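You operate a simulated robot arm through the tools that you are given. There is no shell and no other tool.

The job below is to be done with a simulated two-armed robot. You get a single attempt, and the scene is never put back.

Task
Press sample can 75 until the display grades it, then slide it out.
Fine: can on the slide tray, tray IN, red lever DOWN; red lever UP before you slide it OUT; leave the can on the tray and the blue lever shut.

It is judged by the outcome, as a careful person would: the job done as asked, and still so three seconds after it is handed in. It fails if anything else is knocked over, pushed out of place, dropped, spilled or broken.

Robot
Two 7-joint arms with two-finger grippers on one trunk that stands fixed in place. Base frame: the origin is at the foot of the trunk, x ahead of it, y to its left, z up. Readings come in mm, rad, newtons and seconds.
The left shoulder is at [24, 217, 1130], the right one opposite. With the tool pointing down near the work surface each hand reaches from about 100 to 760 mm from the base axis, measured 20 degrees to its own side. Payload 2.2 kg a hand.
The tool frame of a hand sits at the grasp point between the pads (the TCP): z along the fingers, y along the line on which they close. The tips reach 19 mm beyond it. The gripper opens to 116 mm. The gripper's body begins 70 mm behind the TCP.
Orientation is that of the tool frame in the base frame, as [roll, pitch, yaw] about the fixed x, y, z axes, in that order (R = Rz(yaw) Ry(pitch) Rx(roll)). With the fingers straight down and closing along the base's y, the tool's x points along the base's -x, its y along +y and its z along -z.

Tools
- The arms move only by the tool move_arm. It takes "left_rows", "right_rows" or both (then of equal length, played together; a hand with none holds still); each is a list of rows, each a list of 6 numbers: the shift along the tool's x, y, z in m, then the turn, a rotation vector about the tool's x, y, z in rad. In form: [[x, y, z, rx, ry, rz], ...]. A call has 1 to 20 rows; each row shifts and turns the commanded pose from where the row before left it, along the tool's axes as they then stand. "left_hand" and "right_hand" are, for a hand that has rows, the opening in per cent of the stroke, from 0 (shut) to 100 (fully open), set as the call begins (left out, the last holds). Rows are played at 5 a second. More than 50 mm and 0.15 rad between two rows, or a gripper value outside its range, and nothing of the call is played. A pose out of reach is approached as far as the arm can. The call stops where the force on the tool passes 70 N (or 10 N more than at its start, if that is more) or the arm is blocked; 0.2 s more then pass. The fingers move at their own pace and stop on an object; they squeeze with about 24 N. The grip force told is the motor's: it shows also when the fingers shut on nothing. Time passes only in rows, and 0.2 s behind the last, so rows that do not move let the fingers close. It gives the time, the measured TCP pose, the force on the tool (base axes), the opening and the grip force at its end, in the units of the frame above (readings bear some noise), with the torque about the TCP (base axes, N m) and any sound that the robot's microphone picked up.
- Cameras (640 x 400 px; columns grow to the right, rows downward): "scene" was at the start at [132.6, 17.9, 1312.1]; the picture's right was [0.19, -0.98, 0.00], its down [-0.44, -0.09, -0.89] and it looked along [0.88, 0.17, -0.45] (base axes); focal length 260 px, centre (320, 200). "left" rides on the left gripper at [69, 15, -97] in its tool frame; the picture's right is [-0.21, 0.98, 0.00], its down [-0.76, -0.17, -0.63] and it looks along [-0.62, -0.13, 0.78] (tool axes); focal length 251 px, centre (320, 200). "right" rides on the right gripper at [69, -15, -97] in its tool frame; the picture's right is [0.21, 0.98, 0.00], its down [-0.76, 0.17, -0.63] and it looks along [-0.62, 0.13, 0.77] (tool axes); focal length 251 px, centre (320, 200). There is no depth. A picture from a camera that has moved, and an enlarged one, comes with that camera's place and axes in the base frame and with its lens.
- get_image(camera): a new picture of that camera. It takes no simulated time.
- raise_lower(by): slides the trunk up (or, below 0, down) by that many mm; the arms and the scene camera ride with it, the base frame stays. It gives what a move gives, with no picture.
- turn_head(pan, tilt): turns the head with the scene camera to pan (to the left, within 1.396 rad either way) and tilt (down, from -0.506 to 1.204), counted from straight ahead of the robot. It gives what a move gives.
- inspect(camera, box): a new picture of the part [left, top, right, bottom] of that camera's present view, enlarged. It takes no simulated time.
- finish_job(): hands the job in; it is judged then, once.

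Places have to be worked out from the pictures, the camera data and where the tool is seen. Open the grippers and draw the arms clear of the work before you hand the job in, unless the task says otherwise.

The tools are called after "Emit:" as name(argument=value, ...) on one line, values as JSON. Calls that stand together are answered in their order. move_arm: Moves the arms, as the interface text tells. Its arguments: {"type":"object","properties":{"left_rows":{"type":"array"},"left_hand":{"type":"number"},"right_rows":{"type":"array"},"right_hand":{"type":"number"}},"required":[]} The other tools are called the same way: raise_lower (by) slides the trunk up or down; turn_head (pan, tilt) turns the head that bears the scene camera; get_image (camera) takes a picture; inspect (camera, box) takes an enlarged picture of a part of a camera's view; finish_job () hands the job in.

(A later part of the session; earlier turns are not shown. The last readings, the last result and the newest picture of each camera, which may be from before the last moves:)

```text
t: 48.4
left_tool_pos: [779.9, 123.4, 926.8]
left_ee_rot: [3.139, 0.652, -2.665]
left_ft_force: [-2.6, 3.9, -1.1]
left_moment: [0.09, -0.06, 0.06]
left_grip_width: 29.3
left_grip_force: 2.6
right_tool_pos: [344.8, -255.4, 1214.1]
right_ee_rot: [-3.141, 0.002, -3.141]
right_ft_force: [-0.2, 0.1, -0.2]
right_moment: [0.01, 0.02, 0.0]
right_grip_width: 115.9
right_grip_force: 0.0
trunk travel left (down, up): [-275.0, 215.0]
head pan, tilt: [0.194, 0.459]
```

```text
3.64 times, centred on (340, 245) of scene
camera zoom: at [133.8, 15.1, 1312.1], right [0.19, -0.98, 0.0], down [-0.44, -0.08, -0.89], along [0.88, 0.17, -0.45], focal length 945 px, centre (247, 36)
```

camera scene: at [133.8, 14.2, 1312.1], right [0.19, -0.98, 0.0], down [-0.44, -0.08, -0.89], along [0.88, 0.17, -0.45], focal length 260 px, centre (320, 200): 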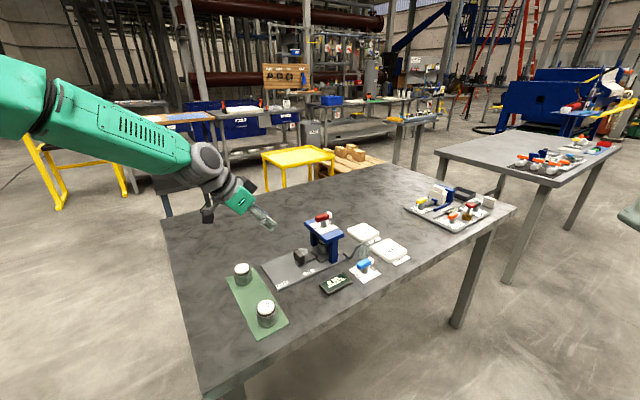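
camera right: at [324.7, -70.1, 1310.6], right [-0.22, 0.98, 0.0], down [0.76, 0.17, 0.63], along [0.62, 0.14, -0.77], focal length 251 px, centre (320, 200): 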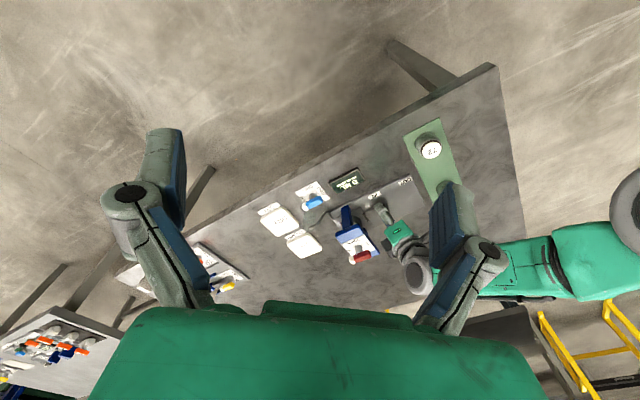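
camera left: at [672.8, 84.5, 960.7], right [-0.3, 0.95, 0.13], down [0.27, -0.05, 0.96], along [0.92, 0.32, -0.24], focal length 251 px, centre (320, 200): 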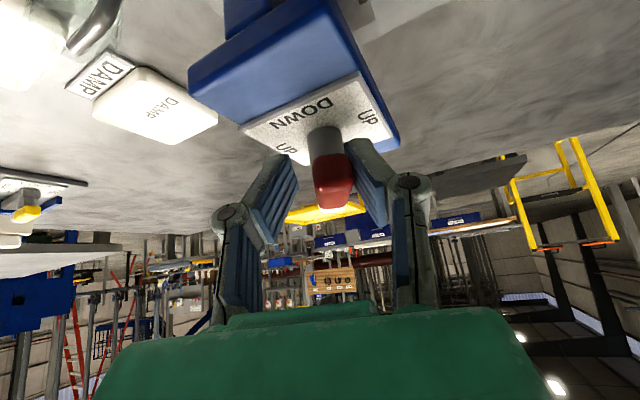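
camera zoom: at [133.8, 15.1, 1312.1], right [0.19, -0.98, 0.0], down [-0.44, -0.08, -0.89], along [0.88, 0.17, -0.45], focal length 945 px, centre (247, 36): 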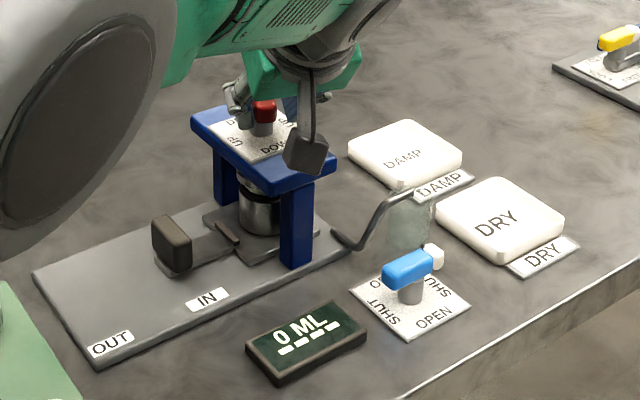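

The lever is past ~1.1 rad, display still 0 ML. I continue with three smaller-angle rows toward full quarter turn.

Emit:
move_arm(left_rows=[[-0.00014, -0.00257, 0.00011, -0.0847, 0, -0.1114], [-0.00014, -0.00257, 0.00011, -0.0847, 0, -0.1114], [-0.00014, -0.00257, 0.00011, -0.0847, 0, -0.1114], [0, 0, 0, 0, 0, 0]])

Emit:
get_image(camera="left")

Emit:
inspect(camera="scene", box=[290, 190, 390, 300])

```text
t: 49.4
left_tool_pos: [752.7, 127.1, 926.9]
left_ee_rot: [-3.141, 0.647, -2.249]
left_ft_force: [-13.3, -29.0, 1.2]
left_moment: [-0.26, 0.11, -0.9]
left_grip_width: 31.4
left_grip_force: 3.8
left hand out of reach, approached as far as the arm can: row 2, 3
right_tool_pos: [343.0, -257.7, 1214.0]
right_ee_rot: [3.139, 0.003, -3.14]
right_ft_force: [-0.2, 0.2, -0.3]
right_moment: [-0.01, 0.02, -0.01]
right_grip_width: 116.0
right_grip_force: 0.1
trunk travel left (down, up): [-275.0, 215.0]
head pan, tilt: [0.194, 0.459]
```

```text
taken
camera left: at [671.2, 48.9, 961.9], right [-0.65, 0.75, 0.13], down [0.27, 0.07, 0.96], along [0.71, 0.66, -0.24], focal length 251 px, centre (320, 200)
```

left: 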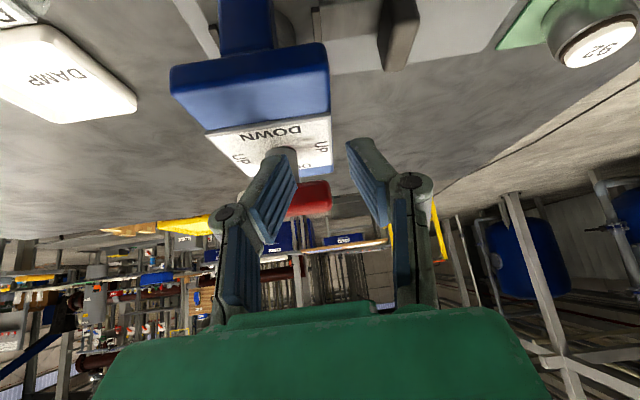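

```text
3.64 times, centred on (340, 245) of scene
camera zoom: at [131.8, 3.7, 1312.4], right [0.19, -0.98, -0.01], down [-0.44, -0.08, -0.9], along [0.88, 0.18, -0.44], focal length 945 px, centre (247, 36)
```

zoom: 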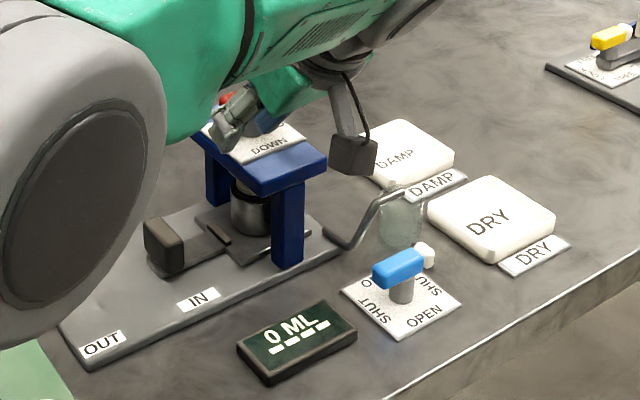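

The arm ran out of reach at the end and the hand was pulled aside; the lever may have swung. I look closely before doing anything.

Emit:
inspect(camera="left", box=[160, 40, 440, 260])

Emit:
inspect(camera="scene", box=[295, 190, 385, 250])

Emit:
get_image(camera="scene")

Emit:
get_image(camera="right")

```text
1.82 times, centred on (300, 150) of left
camera zoom: at [671.2, 48.9, 961.9], right [-0.65, 0.75, 0.13], down [0.27, 0.07, 0.96], along [0.71, 0.66, -0.24], focal length 457 px, centre (356, 291)
```

zoom: 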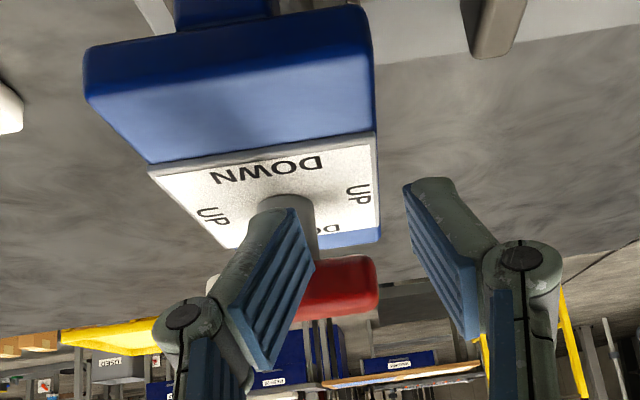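

```text
6.67 times, centred on (340, 220) of scene
camera zoom: at [131.8, 3.7, 1312.4], right [0.19, -0.98, -0.01], down [-0.44, -0.08, -0.9], along [0.88, 0.18, -0.44], focal length 1732 px, centre (187, 67)
```

zoom: 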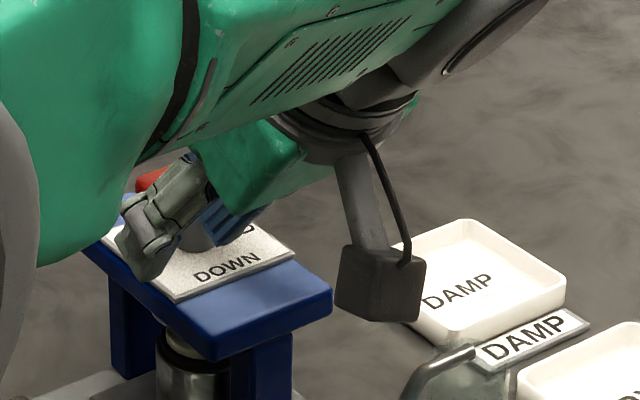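

```text
taken
camera scene: at [131.8, 3.7, 1312.4], right [0.19, -0.98, -0.01], down [-0.44, -0.08, -0.9], along [0.88, 0.18, -0.44], focal length 260 px, centre (320, 200)
```

scene: 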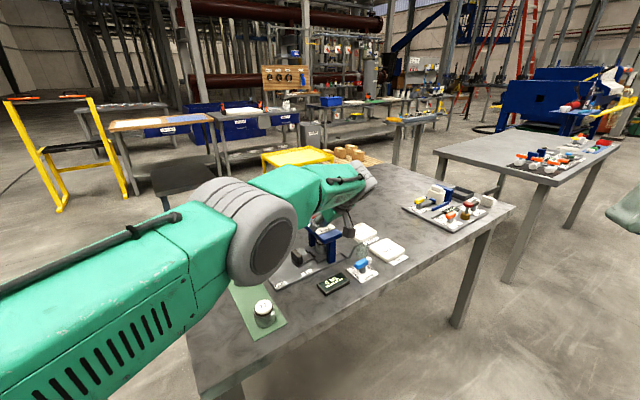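

```text
taken
camera right: at [273.1, -274.3, 1309.1], right [-0.22, 0.98, 0.0], down [0.75, 0.16, 0.64], along [0.62, 0.14, -0.77], focal length 251 px, centre (320, 200)
```

right: 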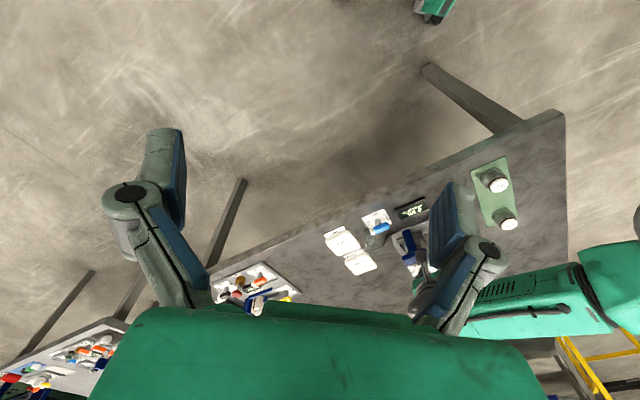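

The lever has swung back to UP and a finger presses lightly on it from the near side. I back the hand off along its own axis to clear the lever.

Emit:
move_arm(left_rows=[[0, 0, -0.01, 0, 0, 0], [0, 0, -0.02, 0, 0, 0], [0, 0, -0.03, 0, 0, 0], [0, 0, -0.03, 0, 0, 0], [0, 0, 0, 0, 0, 0]])

Emit:
get_image(camera="left")

Emit:
get_image(camera="scene")

```text
t: 50.6
left_tool_pos: [721.5, 94.6, 998.9]
left_ee_rot: [-3.141, 0.654, -2.248]
left_ft_force: [-0.2, 0.0, -0.3]
left_moment: [-0.01, 0.0, 0.02]
left_grip_width: 25.7
left_grip_force: 0.1
right_tool_pos: [346.1, -256.7, 1213.3]
right_ee_rot: [3.14, -0.001, -3.14]
right_ft_force: [-0.2, -0.2, -0.2]
right_moment: [-0.03, 0.04, -0.01]
right_grip_width: 115.8
right_grip_force: 0.1
trunk travel left (down, up): [-275.0, 215.0]
head pan, tilt: [0.194, 0.459]
```

```text
taken
camera left: at [639.3, 14.9, 1033.0], right [-0.65, 0.74, 0.13], down [0.27, 0.07, 0.96], along [0.71, 0.66, -0.24], focal length 251 px, centre (320, 200)
```

left: 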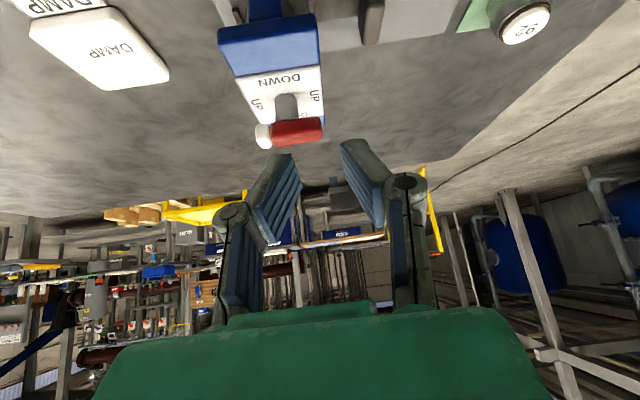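

```text
taken
camera scene: at [134.3, 9.8, 1312.0], right [0.19, -0.98, -0.01], down [-0.44, -0.08, -0.89], along [0.88, 0.17, -0.45], focal length 260 px, centre (320, 200)
```

scene: 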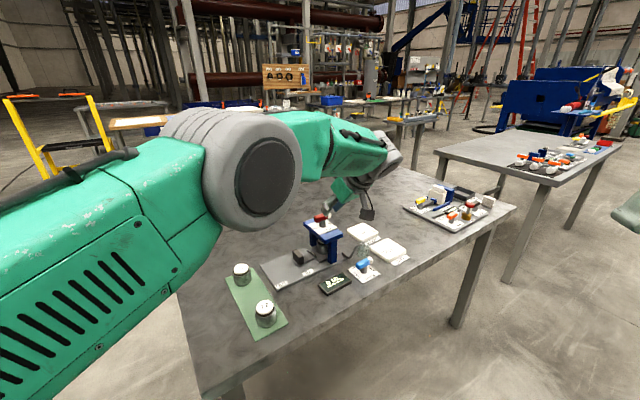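

Clear, force zero; lever at UP, nothing displaced. I'll redo the turn with more tilt (1.0 rad) for reach. First I swing the hand back to face along the slide axis, well above the lever.

Emit:
move_arm(left_rows=[[0, 0, 0, 0.0846, 0, 0.1113], [0, 0, 0, 0.0846, 0, 0.1113], [0, 0, 0, 0.0846, 0, 0.1113], [0, 0, 0, 0.0846, 0, 0.1113], [0, 0, 0, 0.0846, 0, 0.1113], [0, 0, 0, 0.0846, 0, 0.1113], [0, 0, 0, 0.0846, 0, 0.1113], [0, 0, 0, 0.0846, 0, 0.1113], [0, 0, 0, 0.0846, 0, 0.1113], [0, 0, 0, 0.0846, 0, 0.1113], [0, 0, 0, 0.0846, 0, 0.1113], [0, 0, 0, 0.0846, 0, 0.1113], [0, 0, 0, 0, -0.1167, 0], [0, 0, 0, 0, -0.1167, 0], [0, 0, 0, 0, -0.1167, 0], [0, 0, 0, 0, 0, 0]], left_hand=40)

Emit:
get_image(camera="left")

Emit:
inspect(camera="scene", box=[240, 180, 400, 300])

```text
t: 54.0
left_tool_pos: [716.8, 93.3, 998.7]
left_ee_rot: [3.137, 1.002, 2.354]
left_ft_force: [-0.1, 0.4, 0.7]
left_moment: [-0.04, -0.01, -0.03]
left_grip_width: 46.4
left_grip_force: 0.0
right_tool_pos: [344.6, -255.0, 1213.5]
right_ee_rot: [3.141, 0.002, -3.141]
right_ft_force: [0.3, -2.2, -0.6]
right_moment: [0.0, -0.01, -0.02]
right_grip_width: 115.9
right_grip_force: 0.0
trunk travel left (down, up): [-275.0, 215.0]
head pan, tilt: [0.194, 0.459]
```

```text
taken
camera left: at [645.3, 188.0, 992.1], right [0.77, 0.61, 0.18], down [-0.21, -0.03, 0.98], along [0.6, -0.79, 0.1], focal length 251 px, centre (320, 200)
```

left: 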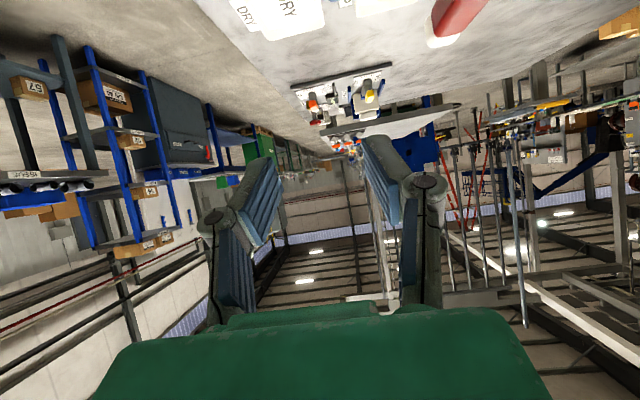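

```text
3.33 times, centred on (320, 240) of scene
camera zoom: at [133.5, 15.9, 1312.1], right [0.19, -0.98, 0.0], down [-0.44, -0.09, -0.89], along [0.88, 0.17, -0.45], focal length 866 px, centre (320, 67)
```

zoom: 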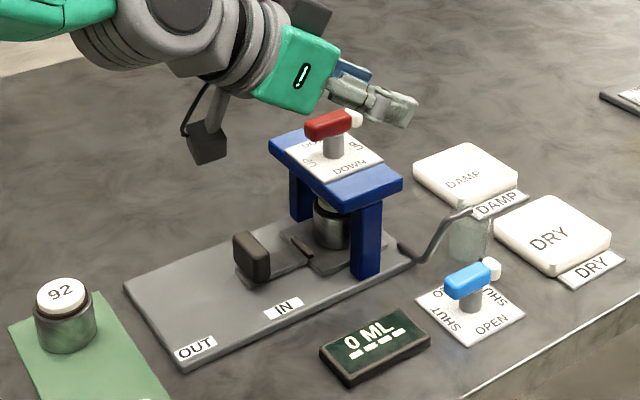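

Press and lever are where they were. I move the hand back and sideways in line with the bar, still above it.

Emit:
move_arm(left_rows=[[0.0086, 0.0279, -0.0135, 0, 0, 0], [0.0086, 0.0279, -0.0135, 0, 0, 0], [0.0086, 0.0279, -0.0135, 0, 0, 0], [0.0143, 0, 0.0092, 0, 0, 0], [0.0143, 0, 0.0092, 0, 0, 0], [0, 0, 0, 0, 0, 0]])

Emit:
get_image(camera="left")

Emit:
inspect(camera="scene", box=[280, 190, 370, 250])

```text
t: 55.4
left_tool_pos: [742.6, 188.5, 964.5]
left_ee_rot: [3.137, 1.002, 2.355]
left_ft_force: [-0.8, 0.7, -0.6]
left_moment: [0.0, -0.01, -0.03]
left_grip_width: 46.3
left_grip_force: 0.1
right_tool_pos: [344.4, -256.5, 1213.4]
right_ee_rot: [3.141, 0.001, -3.14]
right_ft_force: [0.0, -0.2, 0.3]
right_moment: [-0.01, 0.02, 0.01]
right_grip_width: 116.0
right_grip_force: 0.1
trunk travel left (down, up): [-275.0, 215.0]
head pan, tilt: [0.194, 0.459]
```

```text
taken
camera left: at [670.2, 281.5, 959.7], right [0.77, 0.61, 0.18], down [-0.21, -0.03, 0.98], along [0.6, -0.79, 0.1], focal length 251 px, centre (320, 200)
```

left: 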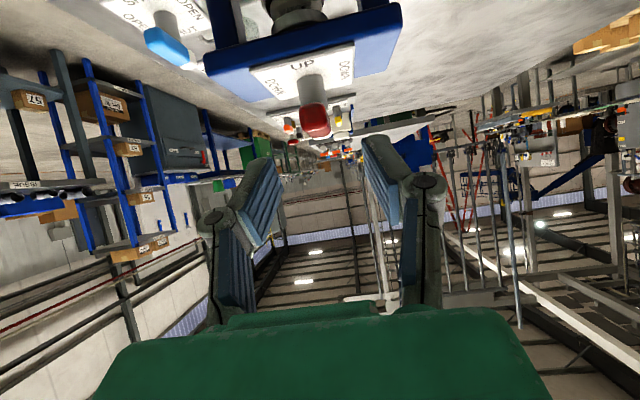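

```text
6.67 times, centred on (325, 220) of scene
camera zoom: at [133.6, 15.8, 1312.1], right [0.19, -0.98, 0.0], down [-0.44, -0.09, -0.89], along [0.88, 0.17, -0.45], focal length 1732 px, centre (287, 67)
```

zoom: 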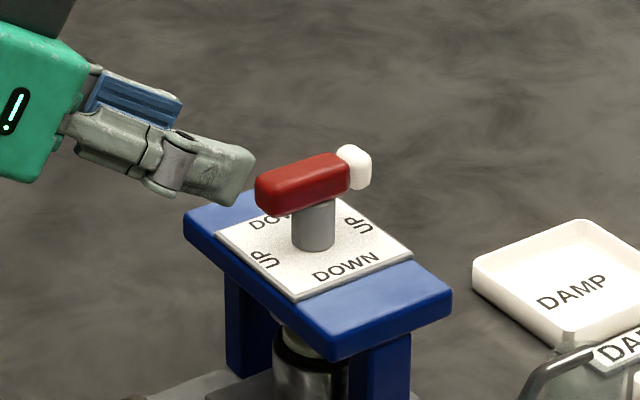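

Bar is ~1.5 mm off centre; straight advance of ~71 mm along the tool axis gets the straddle. I go 55 mm first.

Emit:
move_arm(left_rows=[[0, -0.0014, 0.018, 0, 0, 0], [0, 0, 0.018, 0, 0, 0], [0, 0, 0.018, 0, 0, 0], [0, 0, 0, 0, 0, 0]])

Emit:
get_image(camera="left")

Emit:
inspect(camera="scene", box=[280, 190, 370, 250])

```text
t: 56.4
left_tool_pos: [774.6, 152.8, 936.1]
left_ee_rot: [3.14, 1.0, 2.354]
left_ft_force: [1.0, 0.6, 0.7]
left_moment: [0.03, 0.02, 0.02]
left_grip_width: 46.1
left_grip_force: 0.1
right_tool_pos: [344.9, -255.2, 1212.0]
right_ee_rot: [3.141, 0.002, -3.14]
right_ft_force: [-0.8, 0.3, -0.3]
right_moment: [0.0, -0.01, 0.02]
right_grip_width: 116.0
right_grip_force: 0.0
trunk travel left (down, up): [-275.0, 215.0]
head pan, tilt: [0.194, 0.459]
```

```text
taken
camera left: at [701.6, 246.2, 930.1], right [0.77, 0.61, 0.18], down [-0.21, -0.03, 0.98], along [0.6, -0.79, 0.1], focal length 251 px, centre (320, 200)
```

left: 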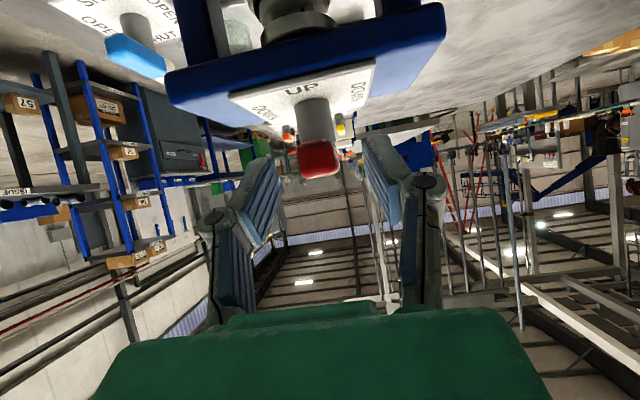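

```text
6.67 times, centred on (325, 220) of scene
camera zoom: at [133.8, 15.5, 1312.1], right [0.19, -0.98, 0.0], down [-0.44, -0.08, -0.89], along [0.88, 0.17, -0.45], focal length 1732 px, centre (287, 67)
```

zoom: 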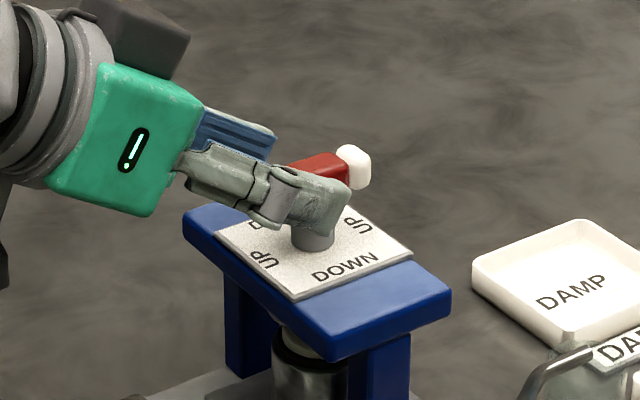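

The bar is between the fingers. I advance 16 mm more, then close on the bar to measure it and align the grip.

Emit:
move_arm(left_rows=[[0, 0, 0.008, 0, 0, 0], [0.001, 0, 0.008, 0, 0, 0], [0, 0, 0, 0, 0, 0]])

Emit:
move_arm(left_rows=[[0, 0, 0, 0, 0, 0], [0, 0, 0, 0, 0, 0], [0, 0, 0, 0, 0, 0]], left_hand=5)

Emit:
inspect(camera="left", box=[180, 60, 460, 260])

Emit:
inspect(camera="scene", box=[280, 190, 370, 250])

```text
t: 57.2
left_tool_pos: [783.8, 143.3, 925.8]
left_ee_rot: [3.139, 1.002, 2.356]
left_ft_force: [-0.8, 0.3, 0.5]
left_moment: [-0.01, -0.01, -0.01]
left_grip_width: 46.3
left_grip_force: 0.1
right_tool_pos: [344.9, -255.5, 1213.5]
right_ee_rot: [-3.141, 0.002, -3.141]
right_ft_force: [0.0, 0.5, -0.3]
right_moment: [0.0, -0.02, 0.02]
right_grip_width: 116.0
right_grip_force: 0.2
trunk travel left (down, up): [-275.0, 215.0]
head pan, tilt: [0.194, 0.459]
```

```text
t: 58.0
left_tool_pos: [782.0, 142.8, 927.1]
left_ee_rot: [3.141, 1.001, 2.354]
left_ft_force: [-1.6, -0.6, 0.4]
left_moment: [-0.07, 0.03, 0.08]
left_grip_width: 21.1
left_grip_force: 44.6
right_tool_pos: [343.9, -255.4, 1213.3]
right_ee_rot: [3.139, 0.002, -3.14]
right_ft_force: [0.1, -0.8, -0.4]
right_moment: [0.0, -0.02, 0.01]
right_grip_width: 116.1
right_grip_force: 0.1
trunk travel left (down, up): [-275.0, 215.0]
head pan, tilt: [0.194, 0.459]
```

```text
2.00 times, centred on (320, 160) of left
camera zoom: at [710.5, 237.7, 920.1], right [0.77, 0.61, 0.18], down [-0.21, -0.03, 0.98], along [0.6, -0.79, 0.1], focal length 503 px, centre (320, 280)
```

zoom: 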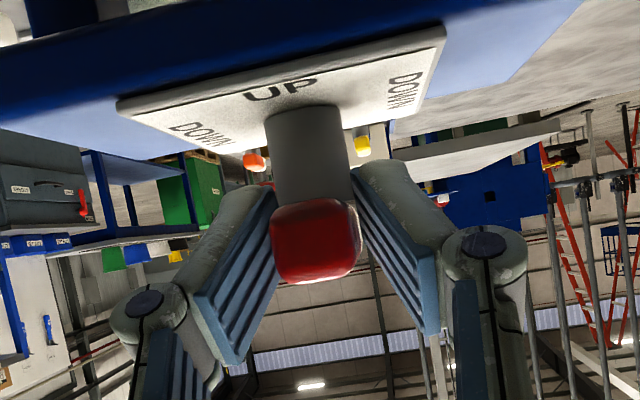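

```text
6.67 times, centred on (325, 220) of scene
camera zoom: at [133.9, 15.5, 1312.1], right [0.19, -0.98, 0.0], down [-0.44, -0.08, -0.89], along [0.88, 0.17, -0.45], focal length 1732 px, centre (287, 67)
```

zoom: 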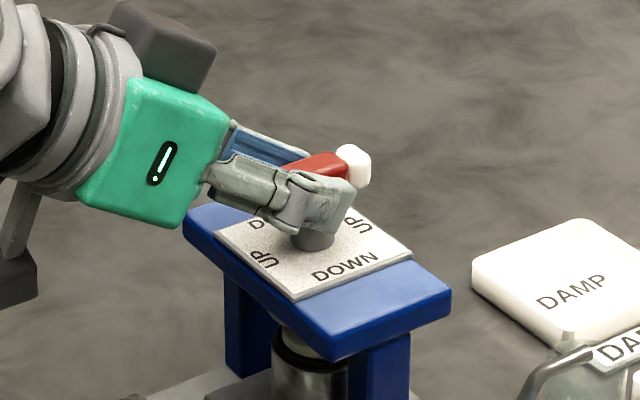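

Gripped width is 21 mm with almost no reaction, so the hand is centred. I loosen to ~23 mm and turn counter-clockwise about the lever axis, 4 rows first.

Emit:
move_arm(left_rows=[[0, 0, 0, 0, 0, 0], [-0.0001, -0.00256, 0.00015, -0.1201, 0, -0.0771], [-0.0001, -0.00256, 0.00015, -0.1201, 0, -0.0771], [-0.0001, -0.00256, 0.00015, -0.1201, 0, -0.0771], [-0.0001, -0.00256, 0.00015, -0.1201, 0, -0.0771], [0, 0, 0, 0, 0, 0]], left_hand=20)

Emit:
inspect(camera="left", box=[180, 60, 460, 260])

Emit:
inspect(camera="scene", box=[280, 190, 370, 250])

```text
t: 59.4
left_tool_pos: [778.4, 135.8, 926.7]
left_ee_rot: [3.14, 1.003, 2.932]
left_ft_force: [1.1, 2.0, 0.1]
left_moment: [0.01, -0.04, 0.0]
left_grip_width: 24.8
left_grip_force: 1.2
right_tool_pos: [344.5, -255.2, 1213.7]
right_ee_rot: [-3.141, 0.002, -3.139]
right_ft_force: [1.0, 0.6, -0.1]
right_moment: [-0.03, 0.01, 0.01]
right_grip_width: 116.0
right_grip_force: 0.0
trunk travel left (down, up): [-275.0, 215.0]
head pan, tilt: [0.194, 0.459]
```

```text
2.00 times, centred on (320, 160) of left
camera zoom: at [666.6, 174.9, 919.6], right [0.32, 0.93, 0.18], down [-0.16, -0.14, 0.98], along [0.93, -0.34, 0.1], focal length 503 px, centre (320, 280)
```

zoom: 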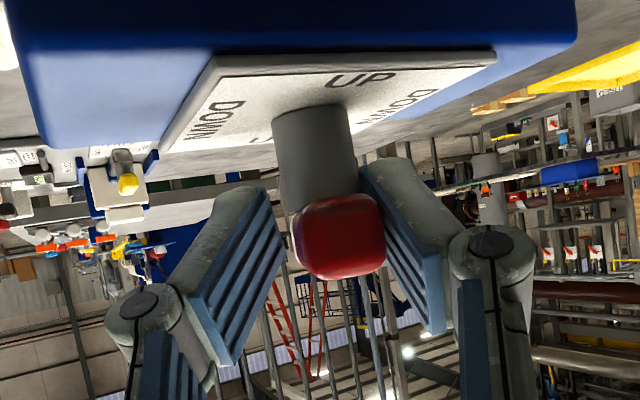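

```text
6.67 times, centred on (325, 220) of scene
camera zoom: at [134.3, 15.5, 1312.0], right [0.19, -0.98, 0.0], down [-0.44, -0.08, -0.89], along [0.88, 0.17, -0.45], focal length 1732 px, centre (287, 67)
```

zoom: 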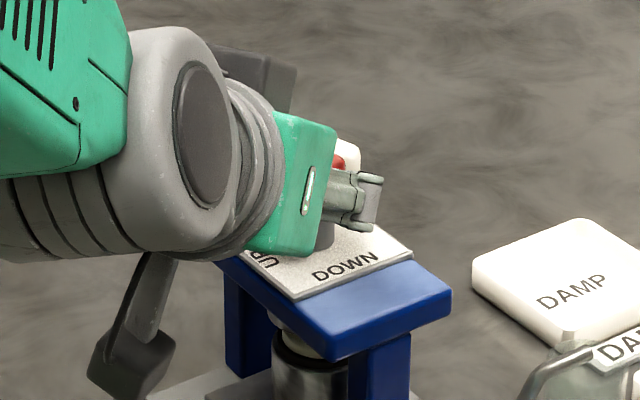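

The lever follows. I continue 4 more rows.

Emit:
move_arm(left_rows=[[-0.0001, -0.00256, 0.00015, -0.1201, 0, -0.0771], [-0.0001, -0.00256, 0.00015, -0.1201, 0, -0.0771], [-0.0001, -0.00256, 0.00015, -0.1201, 0, -0.0771], [-0.0001, -0.00256, 0.00015, -0.1201, 0, -0.0771], [0, 0, 0, 0, 0, 0]])

Emit:
inspect(camera="left", box=[180, 60, 460, 260])

Emit:
get_image(camera="scene")

```text
t: 60.6
left_tool_pos: [779.6, 124.4, 926.6]
left_ee_rot: [3.139, 1.003, -2.784]
left_ft_force: [0.9, 10.3, 1.3]
left_moment: [0.14, -0.12, 0.07]
left_grip_width: 29.9
left_grip_force: 5.6
right_tool_pos: [345.6, -256.8, 1213.5]
right_ee_rot: [3.141, 0.001, -3.14]
right_ft_force: [0.3, 0.1, -0.3]
right_moment: [0.01, 0.01, 0.0]
right_grip_width: 116.0
right_grip_force: 0.0
trunk travel left (down, up): [-275.0, 215.0]
head pan, tilt: [0.194, 0.459]
```

```text
2.00 times, centred on (320, 160) of left
camera zoom: at [663.7, 96.5, 920.1], right [-0.24, 0.95, 0.18], down [-0.06, -0.2, 0.98], along [0.97, 0.22, 0.1], focal length 503 px, centre (320, 280)
```

zoom: 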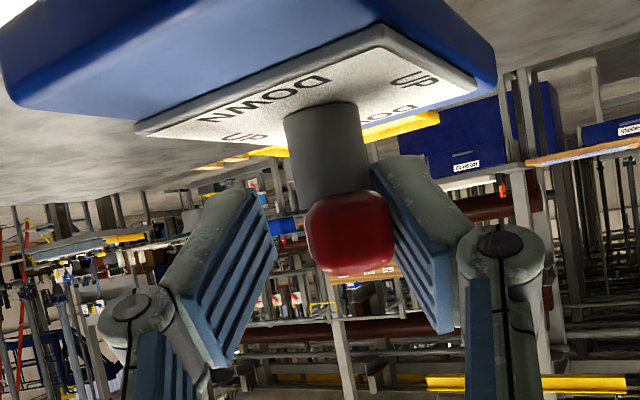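

```text
taken
camera scene: at [133.9, 14.3, 1312.1], right [0.19, -0.98, 0.0], down [-0.44, -0.08, -0.89], along [0.88, 0.17, -0.45], focal length 260 px, centre (320, 200)
```

scene: 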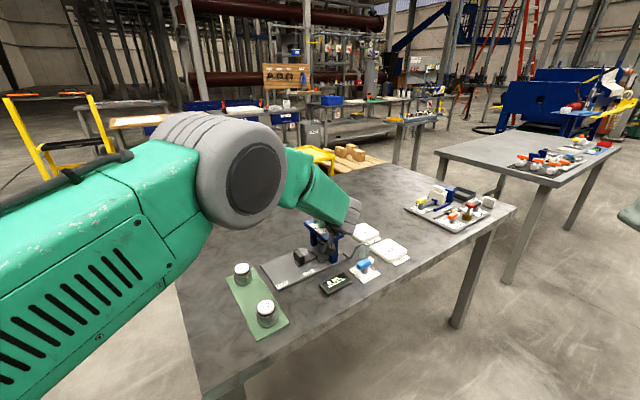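

Slight resistance (10 N) is building and the bar leans in the fork. I clamp the bar to align it and continue 2 rows.

Emit:
move_arm(left_rows=[[0, 0, 0, 0, 0, 0], [0, 0, 0, 0, 0, 0]], left_hand=5)

Emit:
move_arm(left_rows=[[-0.0001, -0.00256, 0.00015, -0.1201, 0, -0.0771], [-0.0001, -0.00256, 0.00015, -0.1201, 0, -0.0771], [0, 0, 0, 0, 0, 0]])

Emit:
inspect(camera="left", box=[180, 60, 460, 260])

Emit:
inspect(camera="scene", box=[280, 200, 390, 300])

```text
t: 61.2
left_tool_pos: [777.0, 129.5, 926.0]
left_ee_rot: [-3.138, 1.003, -2.778]
left_ft_force: [-9.9, 18.6, 2.5]
left_moment: [0.19, 0.52, 0.27]
left_grip_width: 20.5
left_grip_force: 45.4
right_tool_pos: [343.9, -253.0, 1214.9]
right_ee_rot: [-3.14, 0.001, -3.138]
right_ft_force: [0.6, -0.4, 0.0]
right_moment: [0.0, -0.02, -0.02]
right_grip_width: 116.1
right_grip_force: 0.0
trunk travel left (down, up): [-275.0, 215.0]
head pan, tilt: [0.194, 0.459]
```

```text
t: 62.0
left_tool_pos: [779.3, 126.4, 925.7]
left_ee_rot: [-3.139, 1.0, -2.492]
left_ft_force: [-18.4, 22.3, -1.4]
left_moment: [0.69, -0.17, 0.4]
left_grip_width: 20.2
left_grip_force: 44.6
right_tool_pos: [343.8, -250.8, 1214.9]
right_ee_rot: [-3.14, 0.001, -3.139]
right_ft_force: [0.1, -0.2, 0.2]
right_moment: [-0.01, 0.0, -0.04]
right_grip_width: 115.9
right_grip_force: 0.0
trunk travel left (down, up): [-275.0, 215.0]
head pan, tilt: [0.194, 0.459]
```

```text
2.00 times, centred on (320, 160) of left
camera zoom: at [676.7, 65.2, 919.9], right [-0.5, 0.85, 0.18], down [0.0, -0.21, 0.98], along [0.87, 0.49, 0.1], focal length 503 px, centre (320, 280)
```

zoom: 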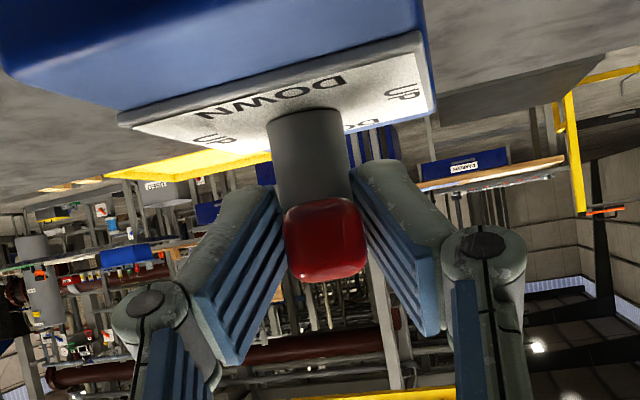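

```text
4.00 times, centred on (335, 250) of scene
camera zoom: at [130.6, 20.7, 1312.3], right [0.19, -0.98, 0.0], down [-0.44, -0.09, -0.9], along [0.88, 0.17, -0.45], focal length 1039 px, centre (260, 0)
```

zoom: 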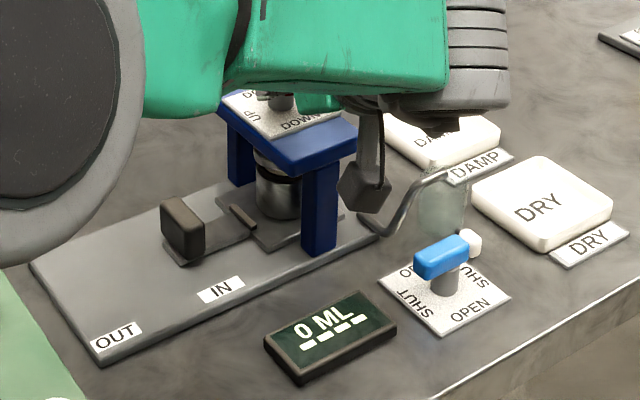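

The bar is now aligned with the hand at about 1.43 rad, with ~29 N resistance along the turn. One more row to reach the quarter turn.

Emit:
move_arm(left_rows=[[-0.0001, -0.00256, 0.00015, -0.1201, 0, -0.0771], [0, 0, 0, 0, 0, 0]])

Emit:
inspect(camera="left", box=[180, 60, 460, 260])

Emit:
inspect(camera="scene", box=[280, 200, 390, 300])

```text
t: 62.6
left_tool_pos: [780.4, 123.0, 927.0]
left_ee_rot: [-3.137, 1.002, -2.352]
left_ft_force: [2.1, 14.0, -3.0]
left_moment: [0.34, -0.24, 0.1]
left_grip_width: 19.7
left_grip_force: 44.9
left hand out of reach, approached as far as the arm can: row 1
right_tool_pos: [346.4, -254.9, 1212.4]
right_ee_rot: [3.142, 0.0, -3.141]
right_ft_force: [0.7, 0.9, -0.4]
right_moment: [0.0, -0.01, -0.01]
right_grip_width: 116.2
right_grip_force: 0.1
trunk travel left (down, up): [-275.0, 215.0]
head pan, tilt: [0.194, 0.459]
```

```text
2.00 times, centred on (320, 160) of left
camera zoom: at [686.6, 49.3, 919.7], right [-0.61, 0.77, 0.18], down [0.03, -0.2, 0.98], along [0.79, 0.6, 0.1], focal length 503 px, centre (320, 280)
```

zoom: 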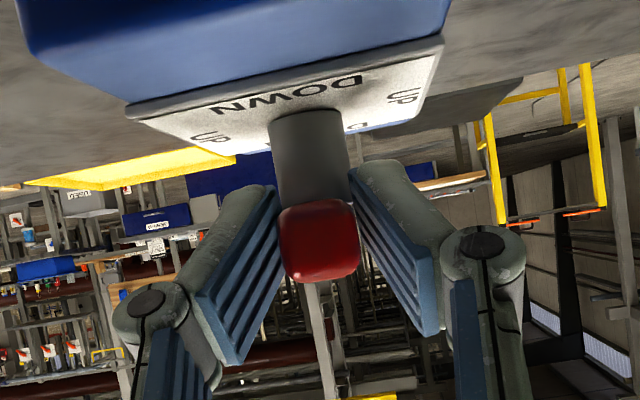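

```text
4.00 times, centred on (335, 250) of scene
camera zoom: at [135.3, 15.9, 1311.9], right [0.19, -0.98, 0.0], down [-0.44, -0.09, -0.89], along [0.88, 0.17, -0.45], focal length 1039 px, centre (260, 0)
```

zoom: 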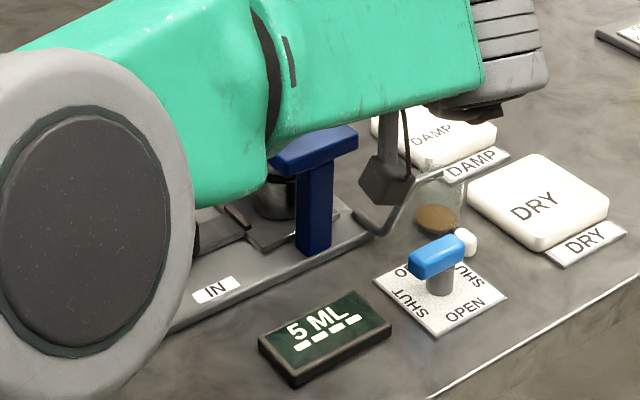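

The display now reads 5 ML and liquid is in the jar: the lever is DOWN. I hold still and let the press work.

Emit:
move_arm(left_rows=[[0, 0, 0, 0, 0, 0], [0, 0, 0, 0, 0, 0], [0, 0, 0, 0, 0, 0], [0, 0, 0, 0, 0, 0], [0, 0, 0, 0, 0, 0]])

Emit:
inspect(camera="scene", box=[280, 200, 390, 300])

```text
t: 63.8
left_tool_pos: [779.5, 123.5, 926.3]
left_ee_rot: [-3.138, 1.002, -2.354]
left_ft_force: [7.6, 8.1, 3.3]
left_moment: [-0.32, 0.35, -0.03]
left_grip_width: 19.4
left_grip_force: 44.6
right_tool_pos: [347.2, -255.6, 1214.3]
right_ee_rot: [3.14, 0.0, -3.139]
right_ft_force: [0.3, -0.3, -0.2]
right_moment: [-0.01, -0.02, -0.01]
right_grip_width: 116.1
right_grip_force: 0.0
trunk travel left (down, up): [-275.0, 215.0]
head pan, tilt: [0.194, 0.459]
```

```text
4.00 times, centred on (335, 250) of scene
camera zoom: at [134.9, 16.0, 1312.0], right [0.19, -0.98, 0.0], down [-0.44, -0.09, -0.89], along [0.88, 0.17, -0.45], focal length 1039 px, centre (260, 0)
```

zoom: 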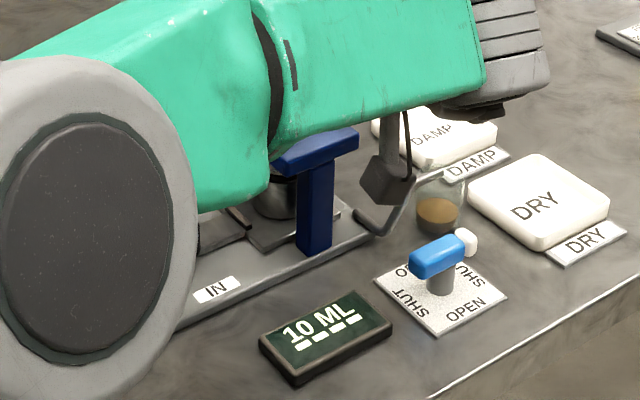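

10 ML and rising, no grade yet. I keep holding.

Emit:
move_arm(left_rows=[[0, 0, 0, 0, 0, 0], [0, 0, 0, 0, 0, 0], [0, 0, 0, 0, 0, 0], [0, 0, 0, 0, 0, 0], [0, 0, 0, 0, 0, 0], [0, 0, 0, 0, 0, 0], [0, 0, 0, 0, 0, 0], [0, 0, 0, 0, 0, 0]])

Emit:
inspect(camera="scene", box=[280, 200, 390, 300])

```text
t: 65.6
left_tool_pos: [779.5, 122.4, 926.8]
left_ee_rot: [-3.14, 1.002, -2.355]
left_ft_force: [9.2, 5.4, 6.7]
left_moment: [0.08, -0.01, -0.04]
left_grip_width: 19.1
left_grip_force: 44.4
right_tool_pos: [346.7, -256.5, 1215.5]
right_ee_rot: [3.141, 0.001, -3.139]
right_ft_force: [0.2, -0.1, -0.2]
right_moment: [-0.02, 0.01, 0.0]
right_grip_width: 116.0
right_grip_force: 0.1
trunk travel left (down, up): [-275.0, 215.0]
head pan, tilt: [0.194, 0.459]
```

```text
4.00 times, centred on (335, 250) of scene
camera zoom: at [134.6, 15.0, 1312.0], right [0.19, -0.98, 0.0], down [-0.44, -0.08, -0.89], along [0.88, 0.17, -0.45], focal length 1039 px, centre (260, 0)
```

zoom: 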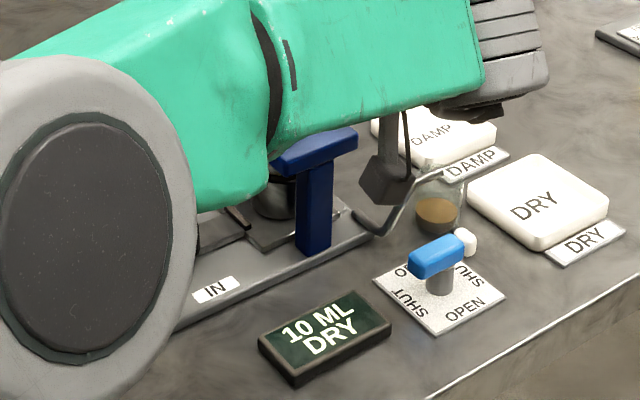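

The display reads "10 ML / DRY": graded. Now I turn the lever back clockwise to UP with the same grip, 4 rows first.

Emit:
move_arm(left_rows=[[-0.0001, 0.00256, 0.00015, 0.1201, 0, 0.0771], [-0.0001, 0.00256, 0.00015, 0.1201, 0, 0.0771], [-0.0001, 0.00256, 0.00015, 0.1201, 0, 0.0771], [-0.0001, 0.00256, 0.00015, 0.1201, 0, 0.0771], [0, 0, 0, 0, 0, 0]])

Emit:
inspect(camera="left", box=[180, 60, 460, 260])

Emit:
inspect(camera="scene", box=[280, 200, 390, 300])

```text
t: 66.8
left_tool_pos: [774.4, 131.3, 925.2]
left_ee_rot: [3.141, 0.999, -2.927]
left_ft_force: [21.0, -4.0, -0.3]
left_moment: [-0.23, -0.11, -0.11]
left_grip_width: 19.4
left_grip_force: 43.9
right_tool_pos: [347.8, -257.4, 1212.3]
right_ee_rot: [3.141, -0.001, -3.141]
right_ft_force: [1.0, 0.1, -0.1]
right_moment: [0.03, -0.04, 0.0]
right_grip_width: 116.2
right_grip_force: 0.1
trunk travel left (down, up): [-275.0, 215.0]
head pan, tilt: [0.194, 0.459]
```

```text
2.00 times, centred on (320, 160) of left
camera zoom: at [656.1, 120.1, 919.8], right [-0.09, 0.98, 0.18], down [-0.09, -0.19, 0.98], along [0.99, 0.08, 0.1], focal length 503 px, centre (320, 280)
```

zoom: 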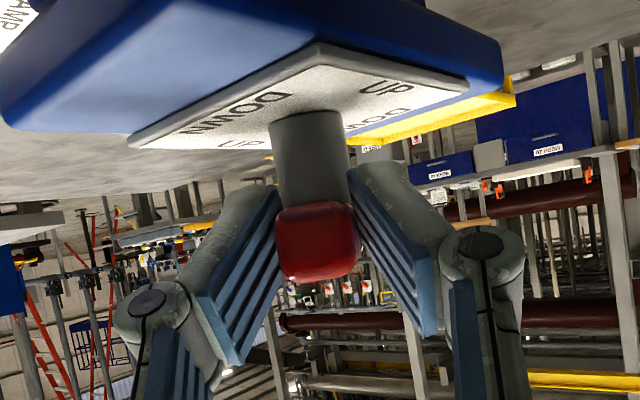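

```text
4.00 times, centred on (335, 250) of scene
camera zoom: at [137.9, 12.5, 1311.7], right [0.19, -0.98, 0.0], down [-0.44, -0.08, -0.89], along [0.88, 0.17, -0.45], focal length 1039 px, centre (260, 0)
```

zoom: 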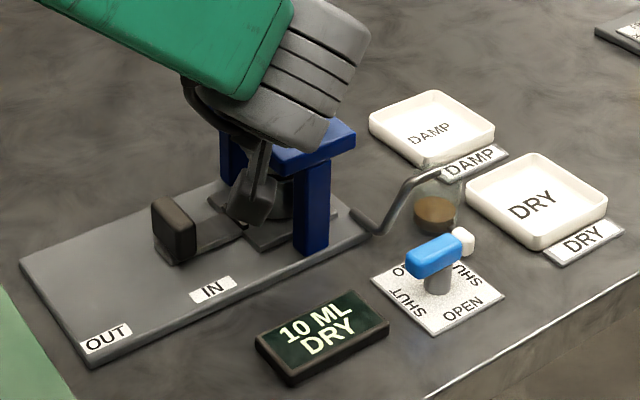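

The lever turns back with the hand and the grade stays shown. There's a 21 N radial pull, so I ease 4 mm toward the axis while continuing.

Emit:
move_arm(left_rows=[[-0.0022, 0, 0.0034, 0, 0, 0], [-0.0001, 0.00256, 0.00015, 0.1201, 0, 0.0771], [-0.0001, 0.00256, 0.00015, 0.1201, 0, 0.0771], [-0.0001, 0.00256, 0.00015, 0.1201, 0, 0.0771], [-0.0001, 0.00256, 0.00015, 0.1201, 0, 0.0771], [0, 0, 0, 0, 0, 0]])

Emit:
inspect(camera="left", box=[180, 60, 460, 260])

```text
t: 68.2
left_tool_pos: [776.2, 141.9, 925.9]
left_ee_rot: [3.139, 0.997, 2.78]
left_ft_force: [-6.9, -10.9, -6.2]
left_moment: [-0.59, -0.44, -0.22]
left_grip_width: 19.2
left_grip_force: 43.8
right_tool_pos: [345.9, -258.6, 1213.2]
right_ee_rot: [3.138, 0.002, -3.14]
right_ft_force: [-0.1, -1.1, 1.2]
right_moment: [-0.01, -0.01, -0.01]
right_grip_width: 116.0
right_grip_force: 0.1
trunk travel left (down, up): [-275.0, 215.0]
head pan, tilt: [0.194, 0.459]
```

```text
2.00 times, centred on (320, 160) of left
camera zoom: at [670.0, 196.5, 920.2], right [0.45, 0.87, 0.18], down [-0.17, -0.11, 0.98], along [0.87, -0.47, 0.1], focal length 503 px, centre (320, 280)
```

zoom: 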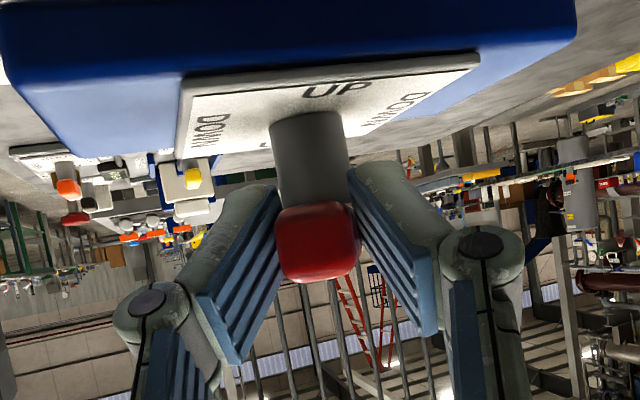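

About 0.43 rad left to the original UP angle; I finish with three rows.

Emit:
move_arm(left_rows=[[-0.0001, 0.00256, 0.00015, 0.1201, 0, 0.0771], [-0.0001, 0.00256, 0.00015, 0.1201, 0, 0.0771], [-0.0001, 0.00256, 0.00015, 0.1201, 0, 0.0771], [0, 0, 0, 0, 0, 0]])

Emit:
inspect(camera="left", box=[180, 60, 460, 260])

Emit:
inspect(camera="scene", box=[280, 190, 390, 300])

```text
t: 69.2
left_tool_pos: [779.7, 147.9, 927.3]
left_ee_rot: [3.139, 0.996, 2.351]
left_ft_force: [-13.3, -13.3, -10.2]
left_moment: [-0.73, -0.27, -0.2]
left_grip_width: 19.2
left_grip_force: 44.1
right_tool_pos: [344.8, -257.4, 1213.9]
right_ee_rot: [3.141, 0.003, -3.14]
right_ft_force: [-0.2, -0.5, -0.4]
right_moment: [-0.01, 0.05, 0.0]
right_grip_width: 116.2
right_grip_force: 0.0
trunk travel left (down, up): [-275.0, 215.0]
head pan, tilt: [0.194, 0.459]
```

```text
2.00 times, centred on (320, 160) of left
camera zoom: at [706.9, 242.2, 920.3], right [0.78, 0.61, 0.18], down [-0.2, -0.03, 0.98], along [0.6, -0.8, 0.1], focal length 503 px, centre (320, 280)
```

zoom: 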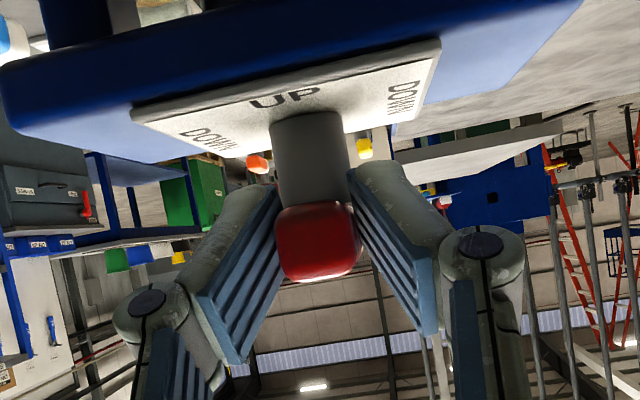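

```text
3.64 times, centred on (335, 245) of scene
camera zoom: at [133.5, 11.7, 1312.0], right [0.19, -0.98, 0.0], down [-0.44, -0.08, -0.89], along [0.88, 0.17, -0.45], focal length 945 px, centre (266, 36)
```

zoom: 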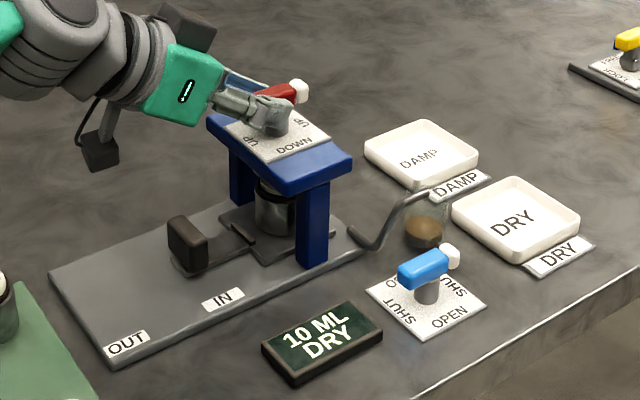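

The bar is at UP again, with the hand pressing it ~19 N against that end. I relax 2 mm, open, and withdraw along the tool axis.

Emit:
move_arm(left_rows=[[0, -0.002, 0, 0, 0, 0], [0, 0, 0, 0, 0, 0]])

Emit:
move_arm(left_rows=[[0, 0, 0, 0, 0, 0], [0, 0, 0, 0, 0, 0], [0, 0, -0.02, 0, 0, 0], [0, 0, -0.025, 0, 0, 0], [0, 0, -0.03, 0, 0, 0], [0, 0, 0, 0, 0, 0]], left_hand=40)

Emit:
inspect(camera="left", box=[180, 0, 460, 200])

Emit:
inspect(camera="scene", box=[290, 195, 380, 255])

```text
t: 69.8
left_tool_pos: [779.6, 147.0, 925.6]
left_ee_rot: [3.137, 0.998, 2.353]
left_ft_force: [-10.5, -11.2, -9.7]
left_moment: [0.85, 0.91, -0.19]
left_grip_width: 19.1
left_grip_force: 44.5
right_tool_pos: [344.2, -256.9, 1213.4]
right_ee_rot: [3.14, -0.001, -3.14]
right_ft_force: [-0.4, 0.9, -0.4]
right_moment: [0.04, 0.04, -0.01]
right_grip_width: 116.0
right_grip_force: 0.1
trunk travel left (down, up): [-275.0, 215.0]
head pan, tilt: [0.194, 0.459]
```

```text
t: 71.2
left_tool_pos: [734.2, 193.1, 966.5]
left_ee_rot: [-3.14, 1.002, 2.357]
left_ft_force: [0.0, -0.3, -0.1]
left_moment: [-0.01, -0.03, 0.0]
left_grip_width: 46.5
left_grip_force: 0.0
right_tool_pos: [346.6, -254.6, 1213.6]
right_ee_rot: [3.141, 0.001, -3.14]
right_ft_force: [0.4, 0.5, 0.2]
right_moment: [0.01, 0.01, 0.03]
right_grip_width: 115.6
right_grip_force: 0.0
trunk travel left (down, up): [-275.0, 215.0]
head pan, tilt: [0.194, 0.459]
```

```text
2.00 times, centred on (320, 100) of left
camera zoom: at [661.6, 287.8, 960.0], right [0.77, 0.61, 0.18], down [-0.21, -0.03, 0.98], along [0.6, -0.79, 0.1], focal length 503 px, centre (320, 400)
```

zoom: 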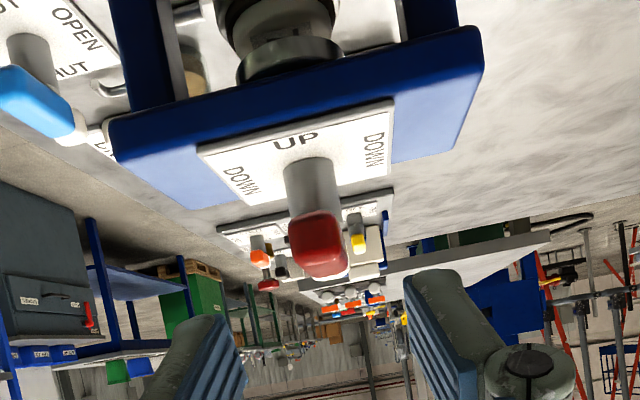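

```text
6.67 times, centred on (335, 225) of scene
camera zoom: at [134.3, 17.5, 1311.9], right [0.19, -0.98, 0.0], down [-0.44, -0.09, -0.89], along [0.88, 0.17, -0.45], focal length 1732 px, centre (220, 33)
```

zoom: 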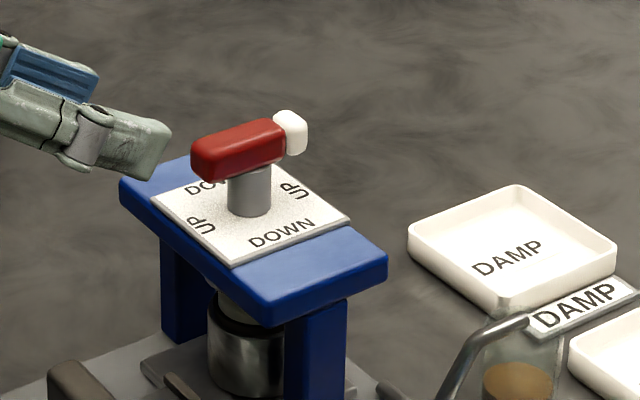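

Lever is UP and stays there; display DRY. The hand is almost above the tray handle; I tilt it back to 0.25 rad and open to 70 %.

Emit:
move_arm(left_rows=[[0, 0, 0, 0, 0.125, 0], [0, 0, 0, 0, 0.125, 0], [0, 0, 0, 0, 0.125, 0], [0, 0, 0, 0, 0.125, 0], [0, 0, 0, 0, 0.125, 0], [0, 0, 0, 0, 0.125, 0], [0, 0, 0, 0, 0, 0], [0, 0, 0, 0, 0, 0]], left_hand=70)

Emit:
get_image(camera="left")

Emit:
inspect(camera="scene", box=[260, 190, 380, 290])

```text
t: 73.0
left_tool_pos: [734.6, 194.1, 966.3]
left_ee_rot: [3.141, 0.25, 2.356]
left_ft_force: [0.0, 0.5, 0.1]
left_moment: [-0.03, -0.02, -0.01]
left_grip_width: 81.0
left_grip_force: 0.1
right_tool_pos: [346.1, -254.9, 1213.8]
right_ee_rot: [3.142, 0.002, -3.141]
right_ft_force: [0.1, 0.3, -0.4]
right_moment: [0.01, -0.02, -0.02]
right_grip_width: 116.0
right_grip_force: 0.0
trunk travel left (down, up): [-275.0, 215.0]
head pan, tilt: [0.194, 0.459]
```

```text
taken
camera left: at [681.9, 268.0, 1043.6], right [0.84, 0.54, 0.05], down [0.29, -0.53, 0.8], along [0.46, -0.65, -0.6], focal length 251 px, centre (320, 200)
```

left: 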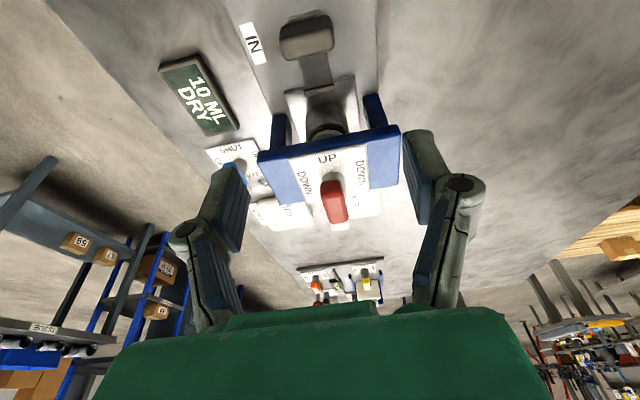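

```text
4.00 times, centred on (320, 240) of scene
camera zoom: at [134.2, 15.4, 1312.0], right [0.19, -0.98, 0.0], down [-0.44, -0.08, -0.89], along [0.88, 0.17, -0.45], focal length 1039 px, centre (320, 40)
```

zoom: 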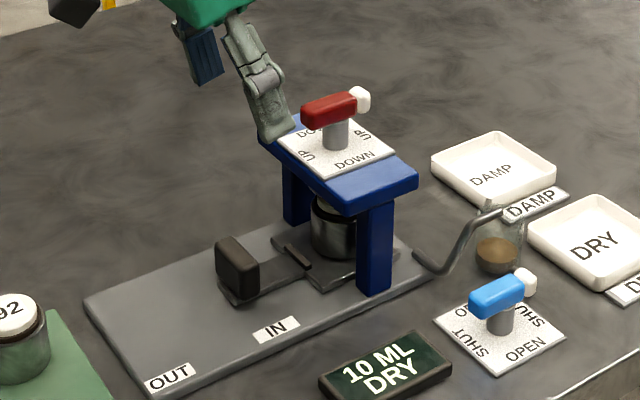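

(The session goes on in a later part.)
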